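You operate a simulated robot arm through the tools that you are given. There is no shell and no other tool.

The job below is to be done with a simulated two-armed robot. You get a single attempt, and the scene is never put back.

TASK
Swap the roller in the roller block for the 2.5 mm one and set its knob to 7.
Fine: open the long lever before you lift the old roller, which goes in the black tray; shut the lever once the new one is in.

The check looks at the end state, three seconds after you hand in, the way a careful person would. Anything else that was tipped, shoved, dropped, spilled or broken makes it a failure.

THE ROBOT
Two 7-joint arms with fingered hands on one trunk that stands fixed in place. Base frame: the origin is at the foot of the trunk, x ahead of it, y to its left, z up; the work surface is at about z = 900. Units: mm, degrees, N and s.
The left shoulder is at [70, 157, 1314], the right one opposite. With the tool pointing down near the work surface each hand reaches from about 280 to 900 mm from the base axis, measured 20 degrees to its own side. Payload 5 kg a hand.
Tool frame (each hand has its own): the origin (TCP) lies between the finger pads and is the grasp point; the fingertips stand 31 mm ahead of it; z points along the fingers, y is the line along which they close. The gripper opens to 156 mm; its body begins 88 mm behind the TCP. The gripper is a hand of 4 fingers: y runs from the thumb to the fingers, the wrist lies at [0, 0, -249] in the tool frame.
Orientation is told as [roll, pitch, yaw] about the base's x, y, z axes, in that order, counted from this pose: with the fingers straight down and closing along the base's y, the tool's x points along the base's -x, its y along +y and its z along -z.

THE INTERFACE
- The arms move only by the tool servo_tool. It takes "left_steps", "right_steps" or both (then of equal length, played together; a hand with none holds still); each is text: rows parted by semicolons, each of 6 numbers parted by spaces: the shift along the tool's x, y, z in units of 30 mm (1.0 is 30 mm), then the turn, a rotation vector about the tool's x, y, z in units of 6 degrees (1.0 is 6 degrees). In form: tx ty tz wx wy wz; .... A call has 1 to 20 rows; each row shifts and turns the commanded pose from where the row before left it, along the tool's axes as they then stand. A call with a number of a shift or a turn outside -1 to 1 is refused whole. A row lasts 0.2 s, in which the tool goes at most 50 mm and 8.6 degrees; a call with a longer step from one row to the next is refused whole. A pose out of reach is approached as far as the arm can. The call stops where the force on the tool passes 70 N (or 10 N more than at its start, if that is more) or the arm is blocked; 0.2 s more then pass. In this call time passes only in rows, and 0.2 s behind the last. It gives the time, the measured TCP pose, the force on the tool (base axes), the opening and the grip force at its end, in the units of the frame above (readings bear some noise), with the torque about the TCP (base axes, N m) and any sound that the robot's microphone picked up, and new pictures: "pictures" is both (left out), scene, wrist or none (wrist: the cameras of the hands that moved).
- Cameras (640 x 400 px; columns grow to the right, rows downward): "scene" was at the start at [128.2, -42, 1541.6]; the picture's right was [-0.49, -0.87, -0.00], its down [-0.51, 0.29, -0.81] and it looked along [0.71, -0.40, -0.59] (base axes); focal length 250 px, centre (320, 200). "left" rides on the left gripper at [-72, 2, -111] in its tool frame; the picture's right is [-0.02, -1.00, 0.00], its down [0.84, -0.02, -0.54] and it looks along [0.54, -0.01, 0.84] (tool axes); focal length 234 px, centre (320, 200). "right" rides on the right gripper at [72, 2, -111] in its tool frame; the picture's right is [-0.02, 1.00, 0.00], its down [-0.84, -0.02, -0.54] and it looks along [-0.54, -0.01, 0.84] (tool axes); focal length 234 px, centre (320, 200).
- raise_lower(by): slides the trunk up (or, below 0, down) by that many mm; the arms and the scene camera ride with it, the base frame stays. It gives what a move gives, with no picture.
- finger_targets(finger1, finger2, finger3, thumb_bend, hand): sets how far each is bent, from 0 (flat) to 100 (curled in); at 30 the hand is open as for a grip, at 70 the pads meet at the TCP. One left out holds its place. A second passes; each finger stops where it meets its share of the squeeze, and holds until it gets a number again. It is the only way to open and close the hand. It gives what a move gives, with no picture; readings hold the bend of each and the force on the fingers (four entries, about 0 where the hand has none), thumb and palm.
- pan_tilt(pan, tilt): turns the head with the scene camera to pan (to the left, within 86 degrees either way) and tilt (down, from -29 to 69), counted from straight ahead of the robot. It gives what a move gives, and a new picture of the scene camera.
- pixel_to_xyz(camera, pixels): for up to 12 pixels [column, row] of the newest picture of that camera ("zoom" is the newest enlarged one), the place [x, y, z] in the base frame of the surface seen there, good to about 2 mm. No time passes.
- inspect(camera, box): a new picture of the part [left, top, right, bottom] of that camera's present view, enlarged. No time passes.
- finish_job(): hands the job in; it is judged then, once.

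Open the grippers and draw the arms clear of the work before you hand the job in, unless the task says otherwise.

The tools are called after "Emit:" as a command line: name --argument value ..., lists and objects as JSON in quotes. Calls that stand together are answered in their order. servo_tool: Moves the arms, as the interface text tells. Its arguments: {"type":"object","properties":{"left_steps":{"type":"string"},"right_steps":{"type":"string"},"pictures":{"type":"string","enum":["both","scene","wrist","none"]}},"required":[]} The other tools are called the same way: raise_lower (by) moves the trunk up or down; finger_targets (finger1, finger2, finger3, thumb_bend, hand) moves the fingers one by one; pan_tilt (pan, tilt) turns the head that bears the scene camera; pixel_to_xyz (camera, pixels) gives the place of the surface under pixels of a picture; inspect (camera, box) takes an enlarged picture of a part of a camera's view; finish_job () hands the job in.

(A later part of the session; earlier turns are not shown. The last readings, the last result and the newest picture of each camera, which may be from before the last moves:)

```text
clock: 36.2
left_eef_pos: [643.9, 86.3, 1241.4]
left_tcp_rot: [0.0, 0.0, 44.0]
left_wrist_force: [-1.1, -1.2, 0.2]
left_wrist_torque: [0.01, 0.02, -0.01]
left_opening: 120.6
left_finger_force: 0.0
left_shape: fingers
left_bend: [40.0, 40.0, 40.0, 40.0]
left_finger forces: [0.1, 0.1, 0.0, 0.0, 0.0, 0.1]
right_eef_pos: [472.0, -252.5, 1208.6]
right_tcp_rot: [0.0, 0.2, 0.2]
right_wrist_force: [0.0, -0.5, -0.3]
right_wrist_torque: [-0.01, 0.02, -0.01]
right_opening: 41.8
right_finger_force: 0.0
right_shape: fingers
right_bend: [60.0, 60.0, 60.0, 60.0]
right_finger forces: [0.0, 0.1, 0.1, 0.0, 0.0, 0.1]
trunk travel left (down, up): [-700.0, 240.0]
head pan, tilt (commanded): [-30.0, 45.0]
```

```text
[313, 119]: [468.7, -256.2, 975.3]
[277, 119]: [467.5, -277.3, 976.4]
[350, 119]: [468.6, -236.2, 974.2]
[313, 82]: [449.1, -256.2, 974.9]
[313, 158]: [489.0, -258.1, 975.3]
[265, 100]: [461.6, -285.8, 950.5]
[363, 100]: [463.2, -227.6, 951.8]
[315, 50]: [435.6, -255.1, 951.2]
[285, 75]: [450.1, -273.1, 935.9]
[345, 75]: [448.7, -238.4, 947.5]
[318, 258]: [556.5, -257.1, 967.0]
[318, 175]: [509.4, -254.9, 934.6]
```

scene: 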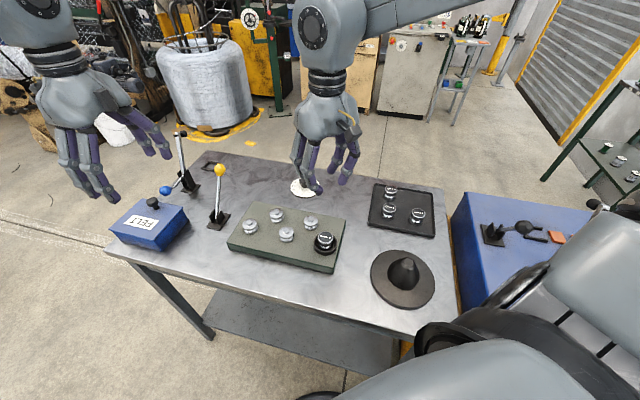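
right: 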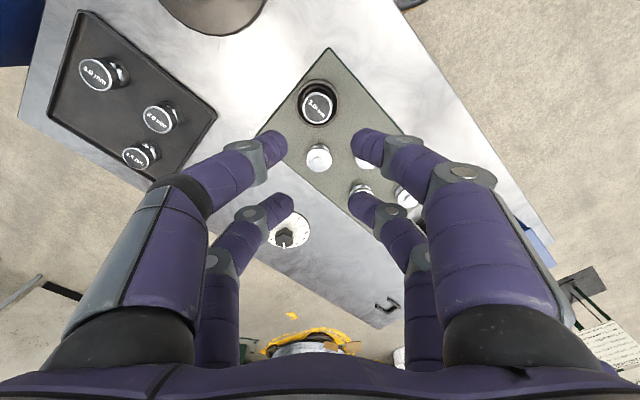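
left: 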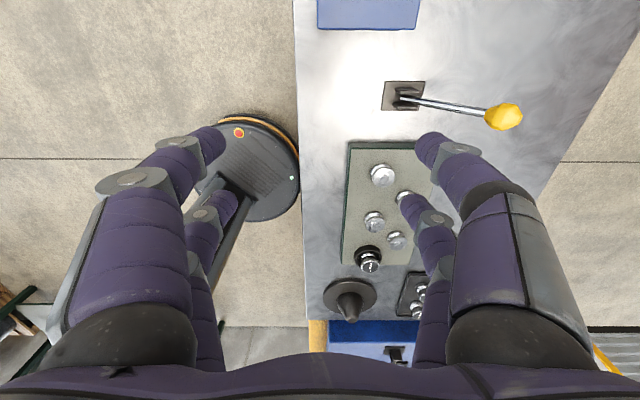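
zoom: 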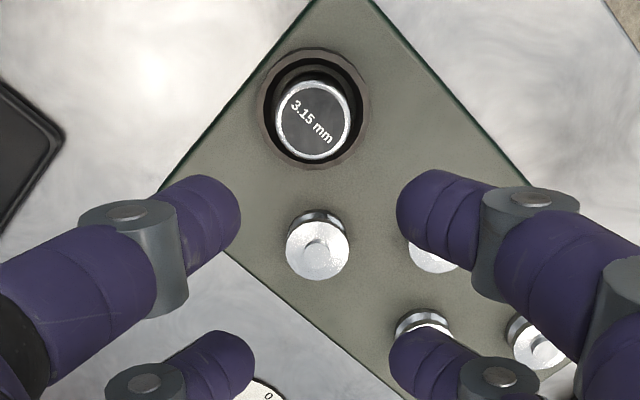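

The cap centre is ≈(470,-256), radius ≈20, ring top ≈951. I lower to z≈1030 first and check alignment.

Emit:
servo_tool --right_steps "0.03 -0.03 0.9 0 0 0;0 0 0.9 0 0 0;0 0 0.9 0 0 0;0 0 0.9 0 0 0;0 0 0.9 0 0 0;0 0 0.9 0 0 0;0 0 0.56 0 0 0" --pictures "both"

Emit:
inspect --camera "right" --box '[220, 80, 420, 240]'

Emit:
inspect --camera "scene" --box '[260, 150, 400, 290]'

```text
clock: 37.8
left_eef_pos: [643.3, 84.5, 1243.2]
left_tcp_rot: [0.0, 0.0, 43.9]
left_wrist_force: [-0.6, 0.3, -0.4]
left_wrist_torque: [0.01, 0.0, 0.02]
left_opening: 120.7
left_finger_force: 0.0
left_shape: fingers
left_bend: [40.0, 40.0, 40.0, 40.0]
left_finger forces: [0.0, 0.0, 0.0, 0.0, 0.0, 0.0]
right_eef_pos: [468.5, -257.7, 1029.2]
right_tcp_rot: [-0.1, 0.0, 0.1]
right_wrist_force: [-0.3, -0.5, 0.5]
right_wrist_torque: [-0.03, -0.01, 0.01]
right_opening: 41.6
right_finger_force: 0.2
right_shape: fingers
right_bend: [60.0, 60.0, 60.0, 60.0]
right_finger forces: [0.1, 0.1, 0.0, 0.0, 0.0, 0.0]
trunk travel left (down, up): [-700.0, 240.0]
head pan, tilt (commanded): [-30.0, 45.0]
```

scene: 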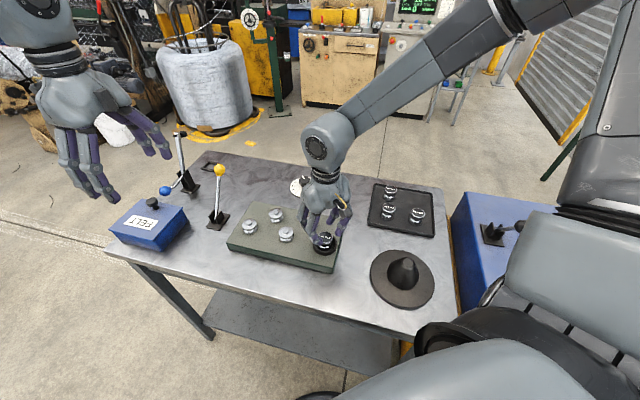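
right: 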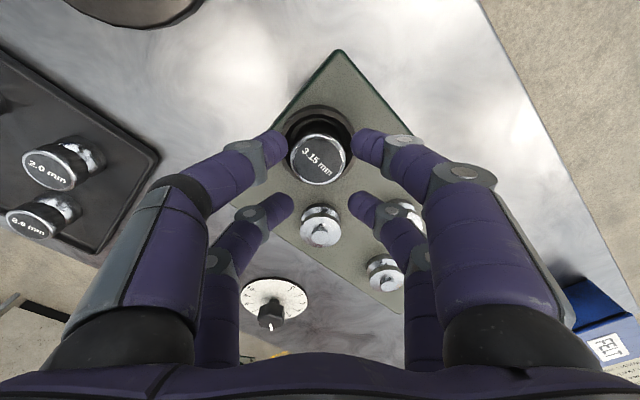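

```text
2.50 times, centred on (320, 160) of right
```

zoom: 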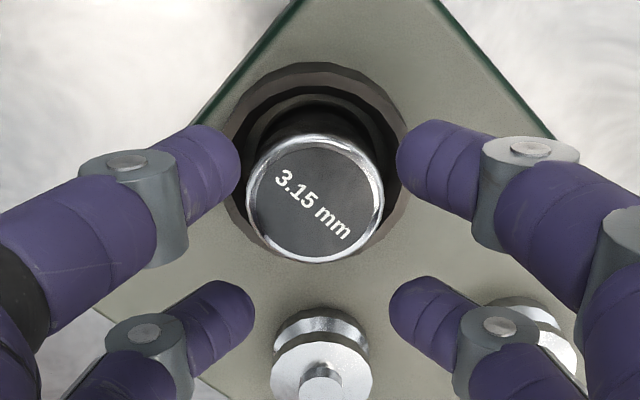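

```text
2.86 times, centred on (330, 220) of scene
```

zoom: 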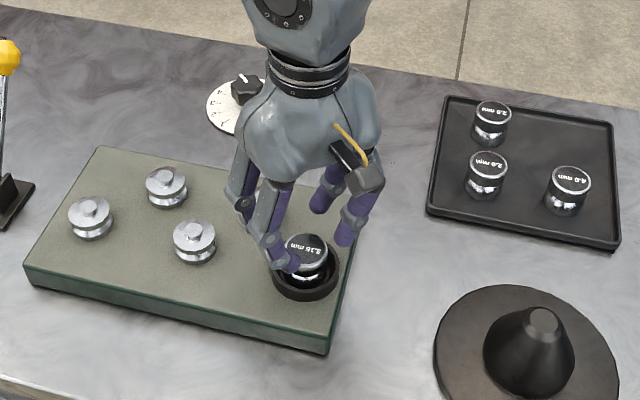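

Alignment looks good: the cap lies centred between the finger pairs. I lower the last 43 mm to TCP z≈986, keeping fingertips just above the ring.

Emit:
servo_tool --right_steps "0 0 0.48 0 0 0;0 0 0.48 0 0 0;0 0 0.48 0 0 0" --pictures "both"

Emit:
inspect --camera "right" --box '[220, 80, 420, 240]'

Emit:
inspect --camera "scene" --box '[290, 200, 370, 280]'

```text
clock: 38.6
left_eef_pos: [641.2, 85.7, 1244.2]
left_tcp_rot: [0.0, 0.0, 44.0]
left_wrist_force: [-0.4, -0.2, -0.4]
left_wrist_torque: [-0.01, -0.01, -0.02]
left_opening: 120.4
left_finger_force: 0.0
left_shape: fingers
left_bend: [40.0, 40.0, 40.0, 40.0]
left_finger forces: [0.1, 0.0, 0.0, 0.1, 0.0, 0.0]
right_eef_pos: [469.1, -255.9, 989.2]
right_tcp_rot: [0.0, -0.2, 0.1]
right_wrist_force: [3.5, -1.3, 12.8]
right_wrist_torque: [-0.17, -0.1, 0.05]
right_opening: 41.6
right_finger_force: 6.2
right_shape: fingers
right_bend: [60.0, 60.0, 60.0, 60.0]
right_finger forces: [3.8, 1.6, 2.8, 0.1, 4.5, 0.1]
trunk travel left (down, up): [-700.0, 240.0]
head pan, tilt (commanded): [-30.0, 45.0]
```

scene: 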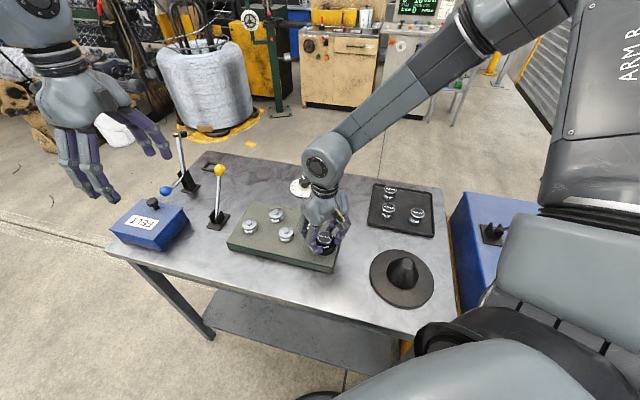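
right: 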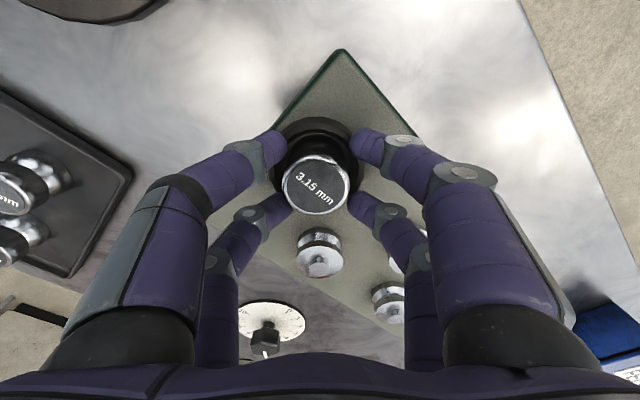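

```text
2.50 times, centred on (320, 160) of right
```

zoom: 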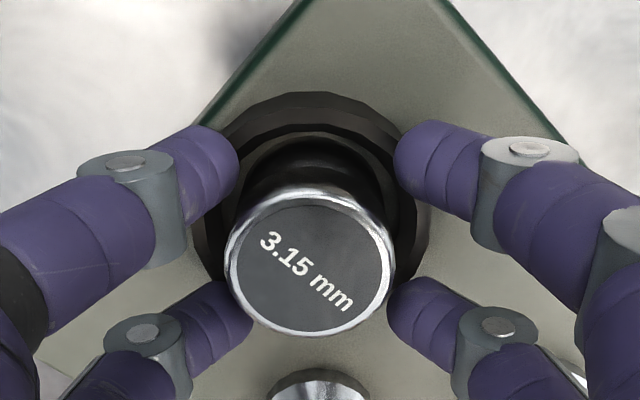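

```text
5.00 times, centred on (330, 240) of scene
```

zoom: 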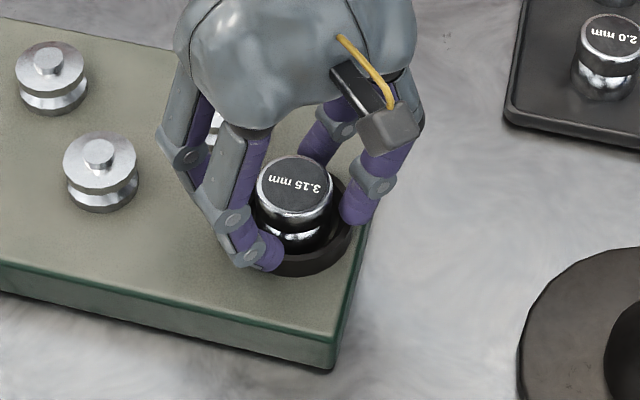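

The fingertips touched the ring (12.8 N up). I raise 7 mm to clear it and then close the fingers on the roller in steps.

Emit:
servo_tool --right_steps "0 0 -0.23 0 0 0" --pictures "none"

Emit:
finger_targets --hand "right" --finger1 66 --finger2 66 --finger3 66 --thumb_bend 66

Emit:
inspect --camera "right" --box '[220, 80, 420, 240]'

Emit:
inspect --camera "scene" --box '[290, 200, 370, 280]'

```text
clock: 39.0
left_eef_pos: [643.2, 83.6, 1242.4]
left_tcp_rot: [0.1, 0.1, 44.0]
left_wrist_force: [-0.5, 1.2, -0.4]
left_wrist_torque: [-0.02, -0.01, -0.02]
left_opening: 120.4
left_finger_force: 0.1
left_shape: fingers
left_bend: [40.0, 40.0, 40.0, 40.0]
left_finger forces: [0.0, 0.0, 0.0, 0.1, 0.1, 0.1]
right_eef_pos: [469.5, -255.8, 992.9]
right_tcp_rot: [0.1, 0.0, 0.0]
right_wrist_force: [-0.2, 0.8, 0.4]
right_wrist_torque: [-0.02, 0.0, -0.02]
right_opening: 41.6
right_finger_force: 0.1
right_shape: fingers
right_bend: [60.0, 60.0, 60.0, 60.0]
right_finger forces: [0.1, 0.0, 0.0, 0.0, 0.0, 0.0]
trunk travel left (down, up): [-700.0, 240.0]
head pan, tilt (commanded): [-30.0, 45.0]
```

```text
clock: 40.0
left_eef_pos: [642.4, 84.2, 1243.3]
left_tcp_rot: [0.0, 0.1, 44.0]
left_wrist_force: [-0.9, -0.1, -0.3]
left_wrist_torque: [0.0, 0.0, 0.0]
left_opening: 120.9
left_finger_force: 0.0
left_shape: fingers
left_bend: [40.0, 40.0, 40.0, 40.0]
left_finger forces: [0.0, 0.0, 0.0, 0.1, 0.1, 0.0]
right_eef_pos: [469.9, -256.5, 993.9]
right_tcp_rot: [0.0, 0.0, 0.0]
right_wrist_force: [1.1, -0.2, -0.2]
right_wrist_torque: [0.01, 0.01, -0.04]
right_opening: 22.0
right_finger_force: 3.4
right_shape: fingers
right_bend: [65.0, 64.0, 64.0, 65.0]
right_finger forces: [0.7, 1.7, 1.6, 0.1, 1.6, 0.0]
trunk travel left (down, up): [-700.0, 240.0]
head pan, tilt (commanded): [-30.0, 45.0]
```

```text
2.50 times, centred on (320, 160) of right
```

zoom: 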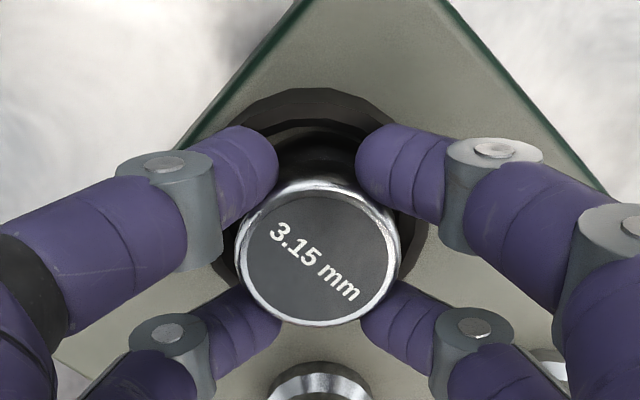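

```text
5.00 times, centred on (330, 240) of scene
```

zoom: 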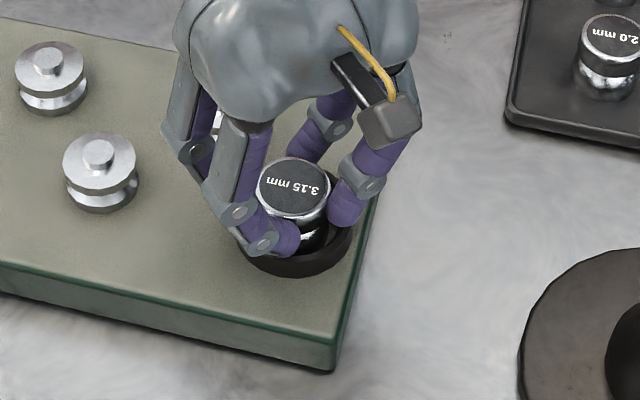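

All four fingers hold the roller lightly at bend ≈65. I tighten the grip.

Emit:
finger_targets --hand "right" --finger1 74 --finger2 74 --finger3 74 --thumb_bend 74

Emit:
servo_tool --right_steps "0 0 -0.15 0 0 0;0 0 -0.15 0 0 0" --pictures "both"

Emit:
inspect --camera "scene" --box '[290, 200, 370, 280]'

```text
clock: 41.0
left_eef_pos: [643.8, 84.7, 1242.9]
left_tcp_rot: [0.0, 0.0, 44.0]
left_wrist_force: [0.6, -0.6, -0.3]
left_wrist_torque: [0.01, 0.02, 0.01]
left_opening: 120.7
left_finger_force: 0.0
left_shape: fingers
left_bend: [40.0, 40.0, 40.0, 40.0]
left_finger forces: [0.0, 0.1, 0.0, 0.1, 0.0, 0.0]
right_eef_pos: [470.7, -256.8, 993.0]
right_tcp_rot: [-0.1, -0.1, 0.1]
right_wrist_force: [-0.3, 0.2, 1.1]
right_wrist_torque: [-0.01, 0.03, -0.01]
right_opening: 15.8
right_finger_force: 17.3
right_shape: fingers
right_bend: [65.0, 65.0, 65.0, 69.0]
right_finger forces: [8.2, 8.5, 7.7, 0.0, 9.4, 0.0]
trunk travel left (down, up): [-700.0, 240.0]
head pan, tilt (commanded): [-30.0, 45.0]
```

```text
clock: 41.6
left_eef_pos: [643.4, 85.3, 1242.8]
left_tcp_rot: [0.0, 0.0, 44.0]
left_wrist_force: [0.4, 0.0, 0.8]
left_wrist_torque: [0.0, 0.02, 0.0]
left_opening: 120.7
left_finger_force: 0.1
left_shape: fingers
left_bend: [40.0, 40.0, 40.0, 40.0]
left_finger forces: [0.1, 0.0, 0.1, 0.0, 0.0, 0.0]
right_eef_pos: [469.0, -256.1, 1003.5]
right_tcp_rot: [0.0, 0.1, 0.2]
right_wrist_force: [-0.6, 0.2, -4.0]
right_wrist_torque: [0.01, -0.01, -0.02]
right_opening: 16.2
right_finger_force: 17.1
right_shape: fingers
right_bend: [65.0, 65.0, 65.0, 69.0]
right_finger forces: [8.1, 8.6, 7.8, 0.0, 9.4, 0.1]
trunk travel left (down, up): [-700.0, 240.0]
head pan, tilt (commanded): [-30.0, 45.0]
```

scene: 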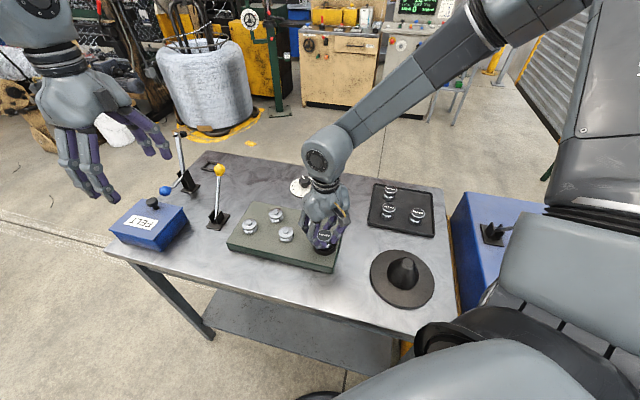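
right: 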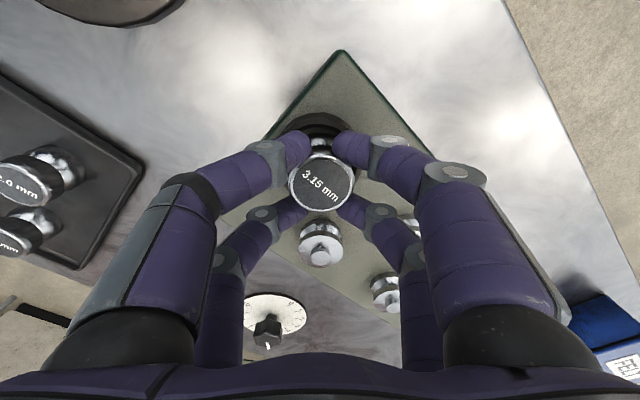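

```text
5.00 times, centred on (330, 240) of scene
```

zoom: 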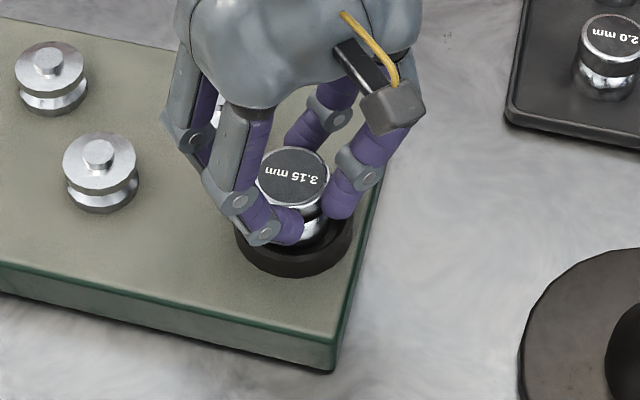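

The roller is lifting (about 4 N weight) with a firm 17 N grip. I lift it clear and carry it over the free place of the black tray near (490,-631).

Emit:
servo_tool --right_steps "0 0 -0.4 0 0 0;0 0 -0.7 0 0 0;0 0 -0.8 0 0 0;0 0 -0.6 0 0 0;0 -0.4 0 0 0 0;-0.05 -0.7 0 0 0 0;-0.05 -0.9 0 0 0 0;-0.05 -0.9 0 0 0 0;-0.05 -0.9 0 0 0 0;-0.05 -0.9 0 0 0 0;-0.05 -0.9 0 0 0 0;-0.05 -0.9 0 0 0 0;-0.05 -0.9 0 0 0 0;-0.05 -0.9 0 0 0 0;-0.05 -0.9 0 0 0 0;-0.06 -0.9 0 0 0 0;-0.06 -0.9 0 0 0 0;-0.05 -0.8 0 0 0 0;-0.05 -0.7 0 0 0 0" --pictures "both"

Emit:
inspect --camera "scene" --box '[340, 150, 460, 270]'

```text
clock: 45.6
left_eef_pos: [642.5, 83.9, 1243.3]
left_tcp_rot: [0.1, 0.0, 44.0]
left_wrist_force: [-0.7, -0.5, 0.2]
left_wrist_torque: [-0.03, -0.01, -0.01]
left_opening: 120.8
left_finger_force: 0.0
left_shape: fingers
left_bend: [40.0, 40.0, 40.0, 40.0]
left_finger forces: [0.0, 0.1, 0.1, 0.0, 0.1, 0.0]
right_eef_pos: [492.2, -633.7, 1077.4]
right_tcp_rot: [0.1, -0.1, 0.1]
right_wrist_force: [0.3, 0.1, -3.0]
right_wrist_torque: [0.0, -0.01, 0.02]
right_opening: 15.3
right_finger_force: 17.7
right_shape: fingers
right_bend: [65.0, 65.0, 65.0, 68.0]
right_finger forces: [8.8, 9.0, 8.1, 0.1, 9.6, 0.0]
trunk travel left (down, up): [-700.0, 240.0]
head pan, tilt (commanded): [-30.0, 45.0]
```

scene: 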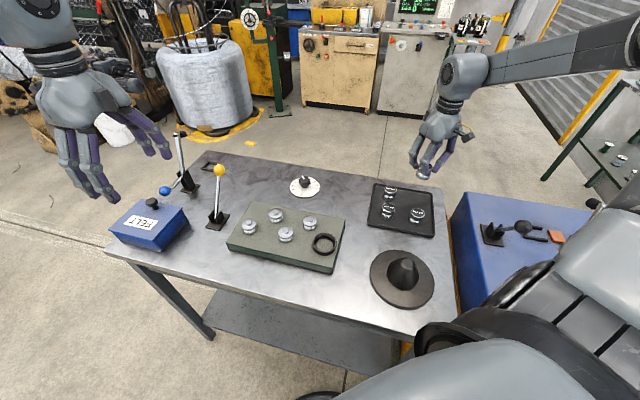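
right: 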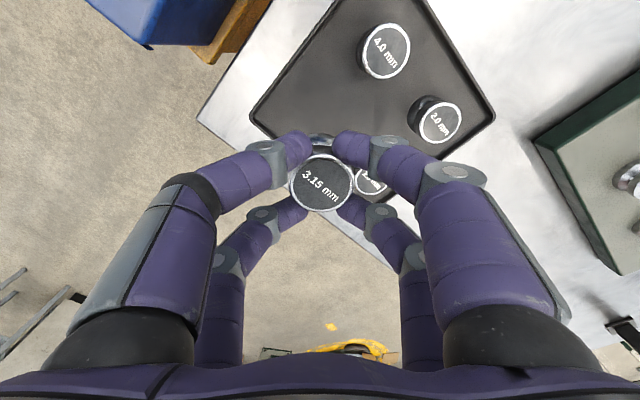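

```text
3.33 times, centred on (400, 210) of scene
```

zoom: 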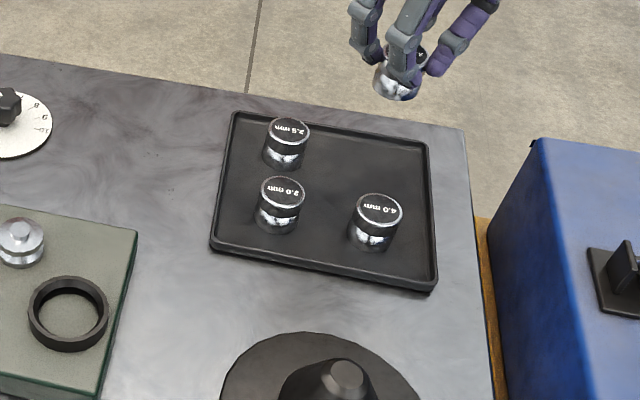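

The tray is clear below: neighbours 2.5 mm and 4.0 mm are about 88 mm away. I lower the old roller to just above the tray floor (TCP z≈964).

Emit:
servo_tool --right_steps "0 0 0.7 0 0 0;0 0 0.8 0 0 0;0 0 0.8 0 0 0;0 0 0.8 0 0 0;0 0 0.4 0 0 0;0 0 0.2 0 0 0;0 0 0.05 0 0 0" --pictures "both"

Emit:
inspect --camera "scene" --box '[350, 160, 450, 250]'

```text
clock: 47.2
left_eef_pos: [643.3, 84.1, 1243.5]
left_tcp_rot: [0.1, 0.0, 43.9]
left_wrist_force: [0.2, 0.8, -0.1]
left_wrist_torque: [0.0, 0.01, -0.02]
left_opening: 120.4
left_finger_force: 0.2
left_shape: fingers
left_bend: [40.0, 40.0, 40.0, 40.0]
left_finger forces: [0.1, 0.0, 0.0, 0.1, 0.1, 0.0]
right_eef_pos: [492.7, -632.0, 965.1]
right_tcp_rot: [-0.1, 0.0, 0.0]
right_wrist_force: [0.8, -0.5, -3.5]
right_wrist_torque: [0.01, -0.01, -0.04]
right_opening: 15.5
right_finger_force: 18.2
right_shape: fingers
right_bend: [65.0, 65.0, 65.0, 68.0]
right_finger forces: [9.0, 9.3, 8.3, 0.0, 9.5, 0.0]
trunk travel left (down, up): [-700.0, 240.0]
head pan, tilt (commanded): [-30.0, 45.0]
```

scene: 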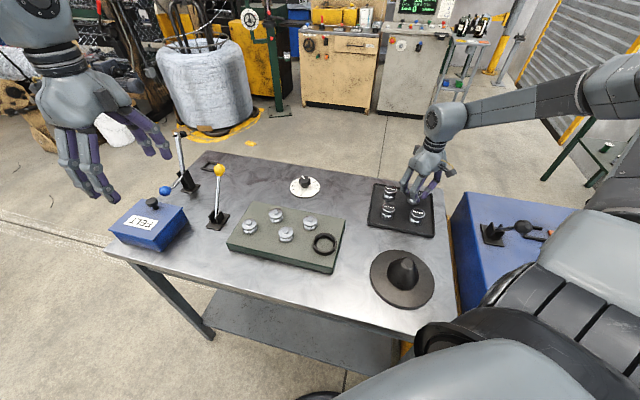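
right: 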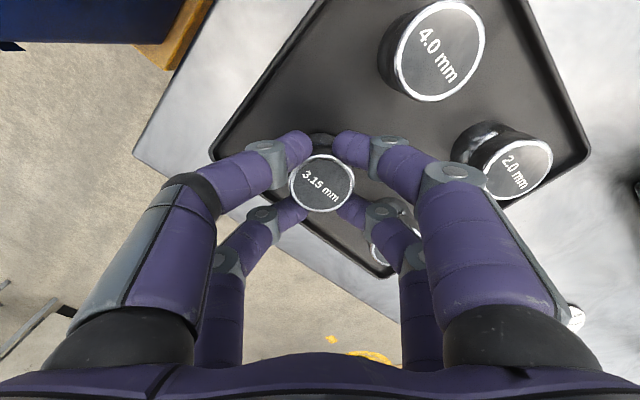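

```text
4.44 times, centred on (400, 205) of scene
```

zoom: 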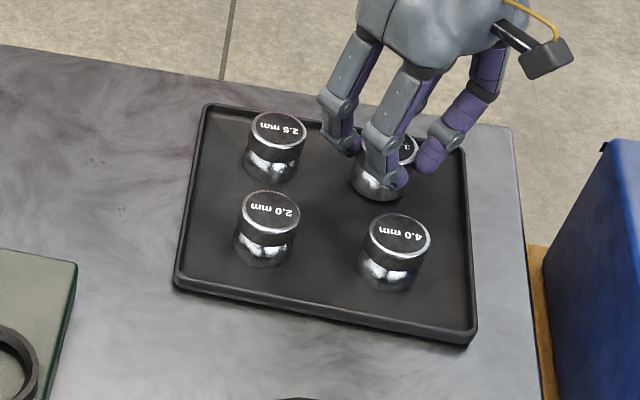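

It hangs just over the floor in a good place. I lower by small steps until the weight is taken by the tray.

Emit:
servo_tool --right_steps "0 0 0.04 0 0 0;0 0 0.04 0 0 0" --pictures "none"

```text
clock: 47.8
left_eef_pos: [643.3, 84.9, 1243.4]
left_tcp_rot: [-0.1, 0.2, 43.9]
left_wrist_force: [0.6, 0.5, 0.7]
left_wrist_torque: [0.01, -0.04, 0.02]
left_opening: 120.9
left_finger_force: 0.1
left_shape: fingers
left_bend: [40.0, 40.0, 40.0, 40.0]
left_finger forces: [0.0, 0.0, 0.0, 0.1, 0.1, 0.0]
right_eef_pos: [492.0, -631.8, 962.4]
right_tcp_rot: [0.0, 0.0, -0.1]
right_wrist_force: [-0.1, 0.1, -3.1]
right_wrist_torque: [0.0, 0.01, -0.01]
right_opening: 15.3
right_finger_force: 18.6
right_shape: fingers
right_bend: [65.0, 65.0, 65.0, 68.0]
right_finger forces: [9.1, 9.2, 8.4, 0.0, 9.6, 0.0]
trunk travel left (down, up): [-700.0, 240.0]
head pan, tilt (commanded): [-30.0, 45.0]
```

Still hanging (−3.1 N). I lower a few more small steps.

Emit:
servo_tool --right_steps "0 0 0.035 0 0 0;0 0 0.035 0 0 0" --pictures "none"

```text
clock: 48.4
left_eef_pos: [643.9, 85.1, 1243.4]
left_tcp_rot: [0.0, -0.1, 44.0]
left_wrist_force: [0.3, 0.2, 0.0]
left_wrist_torque: [-0.05, 0.02, -0.03]
left_opening: 120.6
left_finger_force: 0.1
left_shape: fingers
left_bend: [40.0, 40.0, 40.0, 40.0]
left_finger forces: [0.1, 0.0, 0.0, 0.0, 0.0, 0.0]
right_eef_pos: [492.1, -631.5, 960.5]
right_tcp_rot: [0.0, -0.1, 0.0]
right_wrist_force: [-0.4, -1.3, 2.1]
right_wrist_torque: [0.03, -0.04, -0.04]
right_opening: 15.0
right_finger_force: 19.5
right_shape: fingers
right_bend: [65.0, 64.0, 65.0, 68.0]
right_finger forces: [9.3, 9.9, 9.3, 0.0, 10.7, 0.0]
trunk travel left (down, up): [-700.0, 240.0]
head pan, tilt (commanded): [-30.0, 45.0]
```

The tray now carries it (+2.1 N). I open the fingers to 60 and rise straight up.

Emit:
finger_targets --hand "right" --finger1 60 --finger2 60 --finger3 60 --thumb_bend 60

Emit:
servo_tool --right_steps "0 0 -0.3 0 0 0;0 0 -0.6 0 0 0;0 0 -0.8 0 0 0;0 0 -0.8 0 0 0;0 0 -0.8 0 0 0;0 0 -0.6 0 0 0" --pictures "both"

Emit:
inspect --camera "scene" --box '[350, 160, 450, 250]'

```text
clock: 49.4
left_eef_pos: [642.7, 85.9, 1243.9]
left_tcp_rot: [0.1, 0.0, 44.0]
left_wrist_force: [-0.2, 0.3, 0.0]
left_wrist_torque: [0.02, -0.01, 0.0]
left_opening: 120.6
left_finger_force: 0.0
left_shape: fingers
left_bend: [40.0, 40.0, 40.0, 40.0]
left_finger forces: [0.1, 0.0, 0.1, 0.0, 0.0, 0.0]
right_eef_pos: [491.2, -630.9, 960.7]
right_tcp_rot: [0.0, 0.0, 0.0]
right_wrist_force: [0.0, 0.1, 0.7]
right_wrist_torque: [-0.02, 0.01, 0.03]
right_opening: 40.9
right_finger_force: 0.0
right_shape: fingers
right_bend: [60.0, 60.0, 60.0, 60.0]
right_finger forces: [0.0, 0.0, 0.0, 0.0, 0.0, 0.1]
trunk travel left (down, up): [-700.0, 240.0]
head pan, tilt (commanded): [-30.0, 45.0]
```

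```text
clock: 50.8
left_eef_pos: [643.0, 84.9, 1243.9]
left_tcp_rot: [0.0, -0.1, 44.0]
left_wrist_force: [0.2, -0.5, -1.4]
left_wrist_torque: [-0.02, 0.0, -0.05]
left_opening: 120.6
left_finger_force: 0.0
left_shape: fingers
left_bend: [40.0, 40.0, 40.0, 40.0]
left_finger forces: [0.1, 0.0, 0.0, 0.1, 0.0, 0.0]
right_eef_pos: [490.6, -631.2, 1078.0]
right_tcp_rot: [0.0, 0.1, 0.0]
right_wrist_force: [-1.5, -0.3, -0.2]
right_wrist_torque: [0.0, -0.01, 0.02]
right_opening: 41.0
right_finger_force: 0.1
right_shape: fingers
right_bend: [60.0, 60.0, 60.0, 60.0]
right_finger forces: [0.0, 0.0, 0.1, 0.0, 0.1, 0.0]
trunk travel left (down, up): [-700.0, 240.0]
head pan, tilt (commanded): [-30.0, 45.0]
```

scene: 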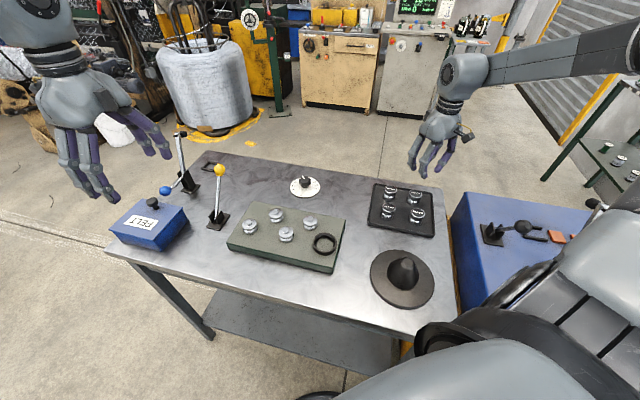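
right: 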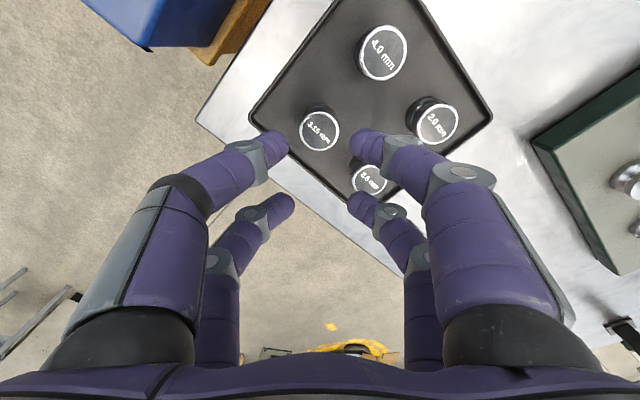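

```text
4.44 times, centred on (400, 205) of scene
```

zoom: 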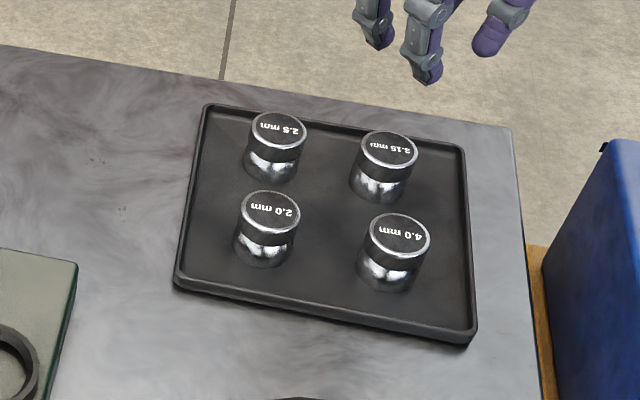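

The 3.15 mm roller stands upright in the tray. I move above the 2.5 mm roller (552,-569) and verify its label and centre.

Emit:
inspect --camera "scene" --box '[378, 180, 406, 202]'

Emit:
servo_tool --right_steps "-0.5 0.5 0 0 0 0;-0.5 0.5 0 0 0 0;-0.5 0.5 0 0 0 0;-0.5 0.55 0 0 0 0" --pictures "wrist"

Emit:
inspect --camera "right" --box '[220, 60, 420, 220]'

```text
16.00 times, centred on (392, 191) of scene
```

zoom: 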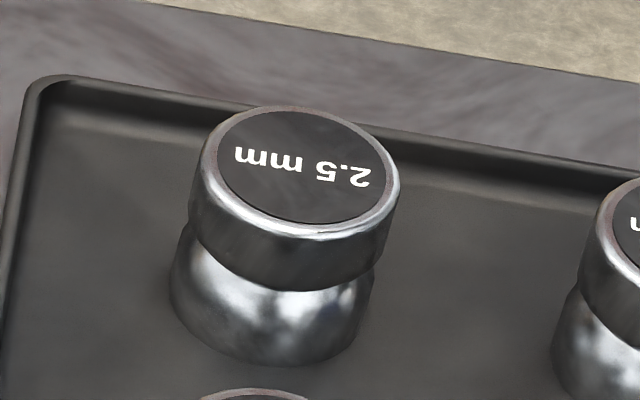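

```text
clock: 51.8
left_eef_pos: [643.8, 84.8, 1242.3]
left_tcp_rot: [0.0, 0.2, 43.9]
left_wrist_force: [0.3, -0.4, -1.0]
left_wrist_torque: [-0.03, -0.04, 0.0]
left_opening: 120.6
left_finger_force: 0.1
left_shape: fingers
left_bend: [40.0, 40.0, 40.0, 40.0]
left_finger forces: [0.0, 0.1, 0.0, 0.0, 0.0, 0.0]
right_eef_pos: [550.9, -569.0, 1076.8]
right_tcp_rot: [0.0, 0.0, 0.0]
right_wrist_force: [-0.5, 0.2, 0.0]
right_wrist_torque: [-0.04, 0.0, -0.02]
right_opening: 41.2
right_finger_force: 0.0
right_shape: fingers
right_bend: [60.0, 60.0, 60.0, 60.0]
right_finger forces: [0.1, 0.0, 0.1, 0.0, 0.0, 0.1]
trunk travel left (down, up): [-700.0, 240.0]
head pan, tilt (commanded): [-30.0, 45.0]
```

right: 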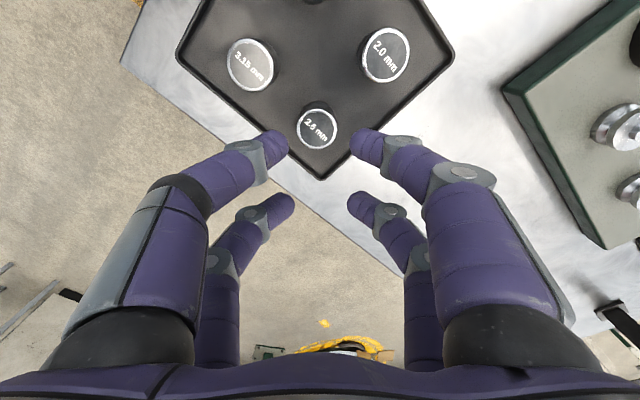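

```text
2.50 times, centred on (320, 140) of right
```

zoom: 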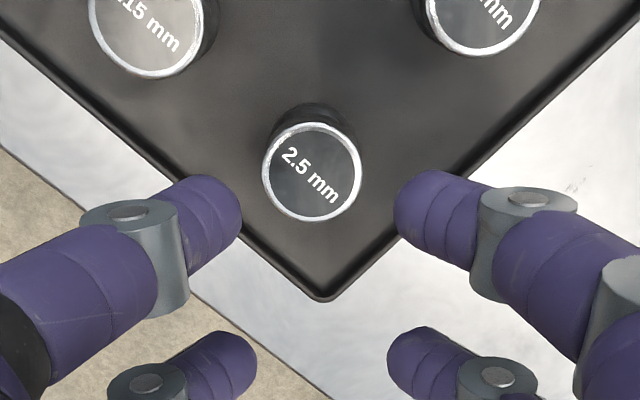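

Emit:
pixel_to_xyz --camera "zoom" --pixels '[[312, 172], [266, 172], [357, 172], [312, 127], [312, 218], [285, 140], [340, 140], [285, 208], [340, 205]]'

```text
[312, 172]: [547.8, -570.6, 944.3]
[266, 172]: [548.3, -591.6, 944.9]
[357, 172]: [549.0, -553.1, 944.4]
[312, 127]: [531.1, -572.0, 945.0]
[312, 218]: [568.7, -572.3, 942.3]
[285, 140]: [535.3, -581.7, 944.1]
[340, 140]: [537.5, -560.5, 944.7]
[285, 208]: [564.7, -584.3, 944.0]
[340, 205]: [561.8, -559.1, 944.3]
```

Label confirmed 2.5 mm; centre ≈(551,-571). I lower over it to TCP z≈961.

Emit:
servo_tool --right_steps "0 -0.05 0.7 0 0 0;0 0 0.8 0 0 0;0 0 0.8 0 0 0;0 0 0.7 0 0 0;0 0 0.5 0 0 0;0 0 0.35 0 0 0" --pictures "both"

Emit:
inspect --camera "right" --box '[220, 80, 420, 240]'

Emit:
inspect --camera "scene" --box '[350, 150, 450, 240]'

```text
clock: 53.2
left_eef_pos: [642.0, 84.0, 1243.0]
left_tcp_rot: [0.0, 0.0, 44.0]
left_wrist_force: [-0.7, 0.2, 0.7]
left_wrist_torque: [0.01, 0.01, -0.03]
left_opening: 120.6
left_finger_force: 0.0
left_shape: fingers
left_bend: [40.0, 40.0, 40.0, 40.0]
left_finger forces: [0.1, 0.0, 0.0, 0.0, 0.0, 0.1]
right_eef_pos: [551.8, -570.8, 962.3]
right_tcp_rot: [0.1, -0.1, 0.1]
right_wrist_force: [0.4, -0.2, -0.1]
right_wrist_torque: [-0.01, 0.01, -0.02]
right_opening: 40.9
right_finger_force: 0.0
right_shape: fingers
right_bend: [60.0, 60.0, 60.0, 60.0]
right_finger forces: [0.0, 0.0, 0.1, 0.0, 0.1, 0.0]
trunk travel left (down, up): [-700.0, 240.0]
head pan, tilt (commanded): [-30.0, 45.0]
```

scene: 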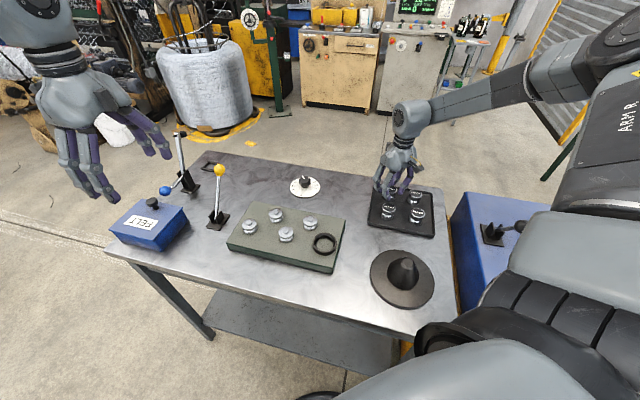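
right: 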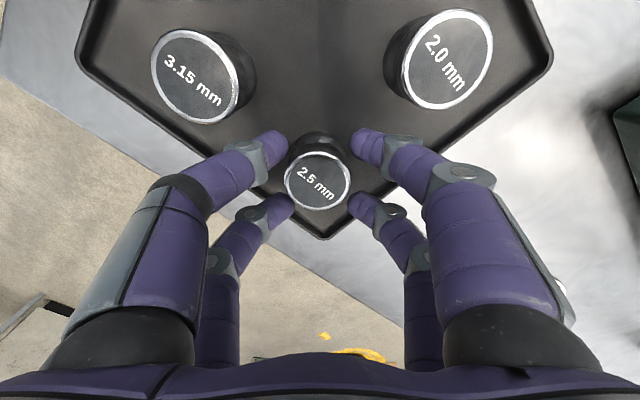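

```text
2.50 times, centred on (320, 160) of right
```

zoom: 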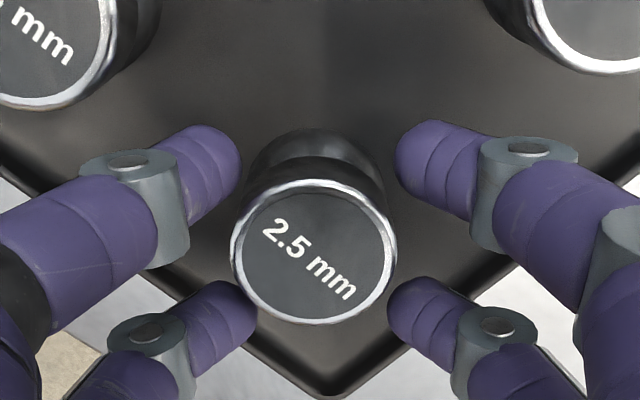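

```text
4.44 times, centred on (400, 195) of scene
```

zoom: 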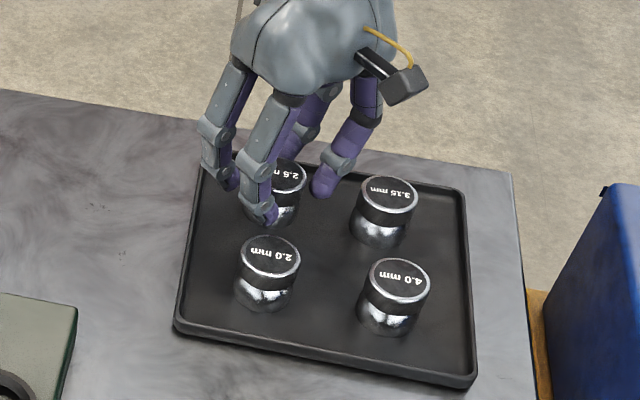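

The 2.5 mm roller sits between the fingers as the old one did. I close gently, then firmly, and lift slightly.

Emit:
finger_targets --hand "right" --finger1 66 --finger2 66 --finger3 66 --thumb_bend 66

Emit:
finger_targets --hand "right" --finger1 74 --finger2 74 --finger3 74 --thumb_bend 74

Emit:
servo_tool --right_steps "0 0 -0.15 0 0 0;0 0 -0.2 0 0 0" --pictures "both"

Emit:
inspect --camera "right" --box '[220, 80, 420, 240]'

Emit:
inspect --camera "scene" --box '[350, 150, 450, 240]'

```text
clock: 54.2
left_eef_pos: [642.4, 85.8, 1243.9]
left_tcp_rot: [0.1, 0.0, 44.0]
left_wrist_force: [0.2, 0.8, -0.4]
left_wrist_torque: [-0.01, 0.01, -0.02]
left_opening: 120.6
left_finger_force: 0.1
left_shape: fingers
left_bend: [40.0, 40.0, 40.0, 40.0]
left_finger forces: [0.0, 0.0, 0.0, 0.0, 0.1, 0.1]
right_eef_pos: [552.5, -570.5, 962.2]
right_tcp_rot: [0.0, 0.0, 0.2]
right_wrist_force: [0.4, -0.9, -0.1]
right_wrist_torque: [0.01, -0.02, -0.04]
right_opening: 23.9
right_finger_force: 2.8
right_shape: fingers
right_bend: [65.0, 65.0, 65.0, 65.0]
right_finger forces: [1.1, 1.6, 1.4, 0.1, 1.7, 0.1]
trunk travel left (down, up): [-700.0, 240.0]
head pan, tilt (commanded): [-30.0, 45.0]
```

```text
clock: 55.2
left_eef_pos: [643.1, 84.6, 1243.8]
left_tcp_rot: [0.0, 0.1, 44.0]
left_wrist_force: [-0.1, 0.2, 0.6]
left_wrist_torque: [0.01, 0.02, -0.01]
left_opening: 120.7
left_finger_force: 0.1
left_shape: fingers
left_bend: [40.0, 40.0, 40.0, 40.0]
left_finger forces: [0.0, 0.0, 0.0, 0.0, 0.0, 0.0]
right_eef_pos: [550.7, -570.6, 962.1]
right_tcp_rot: [0.0, 0.0, 0.0]
right_wrist_force: [0.1, -0.5, -0.5]
right_wrist_torque: [-0.01, 0.0, 0.0]
right_opening: 18.6
right_finger_force: 17.1
right_shape: fingers
right_bend: [65.0, 65.0, 66.0, 69.0]
right_finger forces: [8.8, 9.0, 7.7, 0.0, 9.6, 0.0]
trunk travel left (down, up): [-700.0, 240.0]
head pan, tilt (commanded): [-30.0, 45.0]
```

```text
clock: 55.8
left_eef_pos: [643.0, 85.0, 1243.2]
left_tcp_rot: [-0.1, 0.0, 44.1]
left_wrist_force: [0.5, -0.2, -0.6]
left_wrist_torque: [0.01, 0.0, 0.02]
left_opening: 120.8
left_finger_force: 0.0
left_shape: fingers
left_bend: [40.0, 40.0, 40.0, 40.0]
left_finger forces: [0.0, 0.0, 0.1, 0.0, 0.0, 0.0]
right_eef_pos: [551.7, -570.3, 972.6]
right_tcp_rot: [0.1, 0.0, 0.1]
right_wrist_force: [-0.2, -0.1, -3.7]
right_wrist_torque: [0.0, -0.01, 0.05]
right_opening: 18.3
right_finger_force: 18.1
right_shape: fingers
right_bend: [65.0, 65.0, 66.0, 69.0]
right_finger forces: [8.7, 9.1, 7.8, 0.0, 9.7, 0.0]
trunk travel left (down, up): [-700.0, 240.0]
head pan, tilt (commanded): [-30.0, 45.0]
```

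scene: 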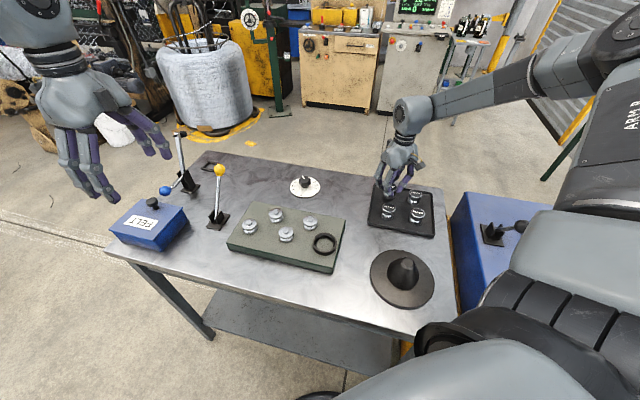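
right: 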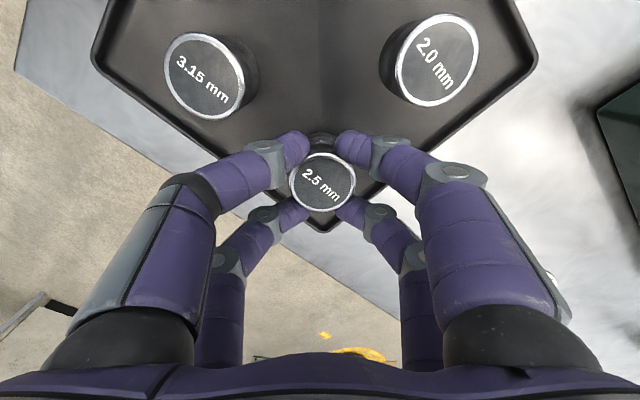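

```text
2.50 times, centred on (320, 160) of right
```

zoom: 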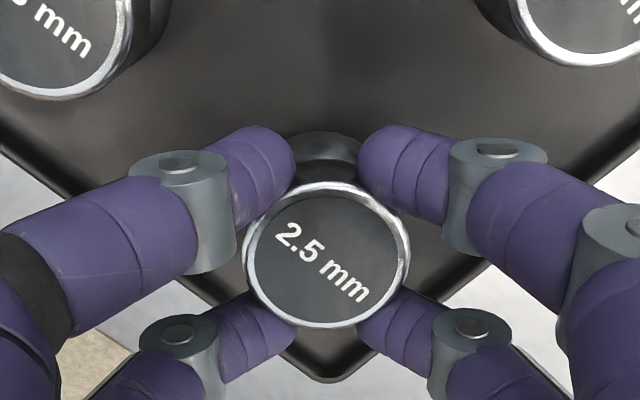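

```text
4.44 times, centred on (400, 195) of scene
```

zoom: 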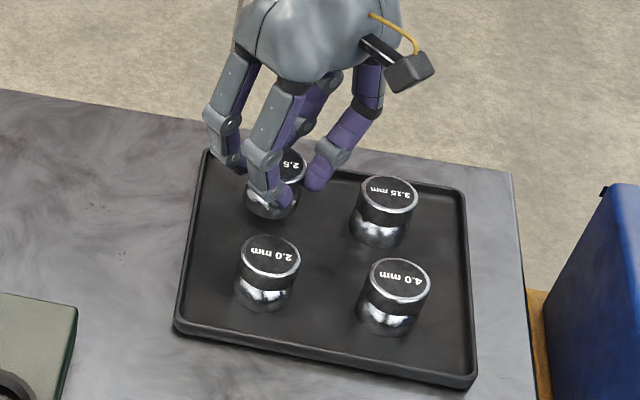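

The new roller is held. While it hangs here I measure the now-empty ring in the scene view for an accurate centre.

Emit:
inspect --camera "scene" --box '[304, 226, 346, 262]'

```text
11.11 times, centred on (325, 244) of scene
```

zoom: 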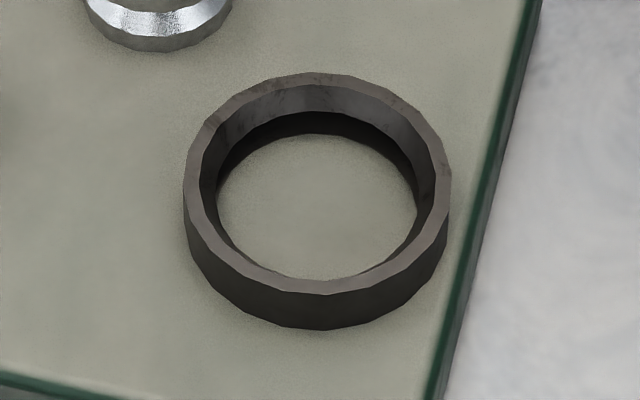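

Emit:
pixel_to_xyz --camera "zoom" --pixels '[[318, 79], [322, 288], [192, 180], [443, 190], [222, 108], [415, 118], [215, 250], [408, 258], [316, 205], [235, 190], [400, 200], [316, 265]]'

```text
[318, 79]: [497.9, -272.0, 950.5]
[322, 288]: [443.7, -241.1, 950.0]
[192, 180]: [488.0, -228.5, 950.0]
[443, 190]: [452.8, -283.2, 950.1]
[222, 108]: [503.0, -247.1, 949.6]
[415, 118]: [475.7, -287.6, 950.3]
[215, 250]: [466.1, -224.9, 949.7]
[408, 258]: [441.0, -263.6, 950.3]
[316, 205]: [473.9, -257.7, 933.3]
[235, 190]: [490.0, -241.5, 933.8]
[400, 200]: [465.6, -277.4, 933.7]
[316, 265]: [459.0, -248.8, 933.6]
```

Ring centre ≈(471,-256), floor 933.6, no pin. I lift the roller and carry it over the ring.

Emit:
servo_tool --right_steps "0 0 -0.5 0 0 0;0 0 -0.8 0 0 0;0 0 -0.8 0 0 0;0 0 -0.8 0 0 0;0 0 -0.6 0 0 0;0.1 0.4 0 0 0 0;0.2 0.77 0 0 0 0;0.24 0.9 0 0 0 0;0.24 0.9 0 0 0 0;0.24 0.9 0 0 0 0;0.24 0.9 0 0 0 0;0.24 0.9 0 0 0 0;0.24 0.9 0 0 0 0;0.24 0.9 0 0 0 0;0.24 0.9 0 0 0 0;0.24 0.9 0 0 0 0;0.24 0.7 0 0 0 0;0.24 0.4 0 0 0 0" --pictures "both"

Emit:
inspect --camera "right" --box '[220, 80, 420, 240]'

```text
clock: 59.6
left_eef_pos: [642.7, 85.5, 1242.8]
left_tcp_rot: [-0.1, 0.0, 43.9]
left_wrist_force: [0.8, 0.2, 0.2]
left_wrist_torque: [-0.02, -0.03, 0.02]
left_opening: 120.6
left_finger_force: 0.2
left_shape: fingers
left_bend: [40.0, 40.0, 40.0, 40.0]
left_finger forces: [0.0, 0.0, 0.0, 0.0, 0.1, 0.1]
right_eef_pos: [461.5, -259.9, 1077.3]
right_tcp_rot: [0.0, 0.1, 0.0]
right_wrist_force: [0.2, 0.2, -3.8]
right_wrist_torque: [-0.02, -0.01, -0.02]
right_opening: 18.0
right_finger_force: 18.4
right_shape: fingers
right_bend: [65.0, 65.0, 66.0, 69.0]
right_finger forces: [9.5, 9.7, 8.2, 0.0, 9.9, 0.1]
trunk travel left (down, up): [-700.0, 240.0]
head pan, tilt (commanded): [-30.0, 45.0]
```

scene: 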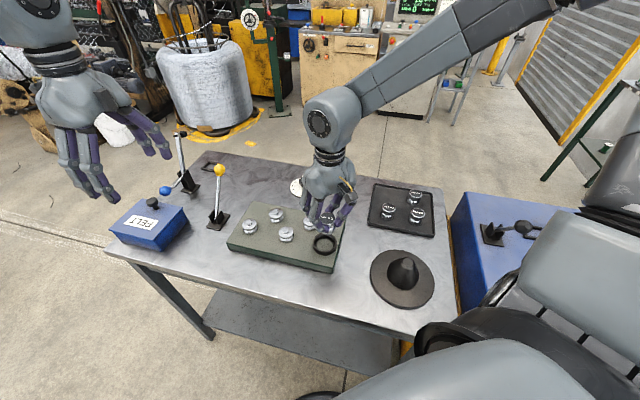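
right: 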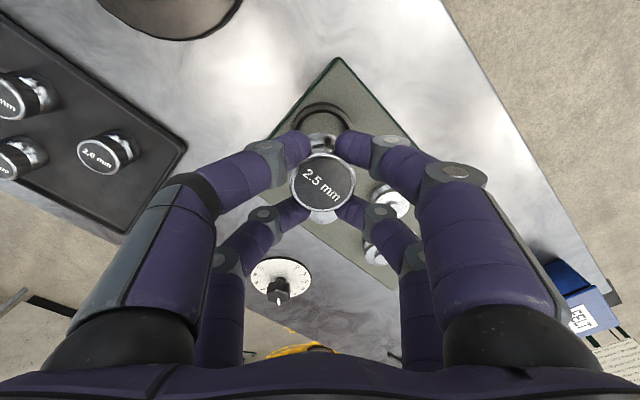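

```text
2.50 times, centred on (320, 160) of right
```

zoom: 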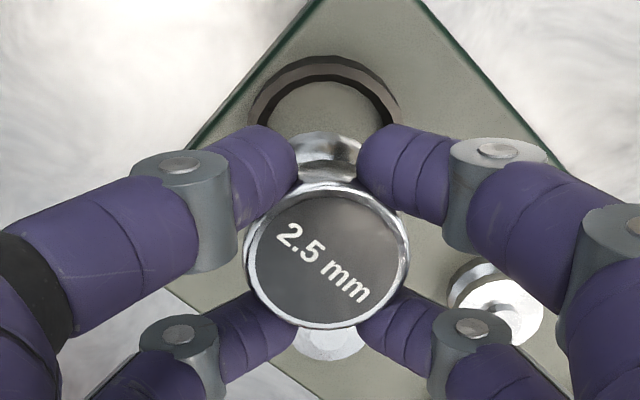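

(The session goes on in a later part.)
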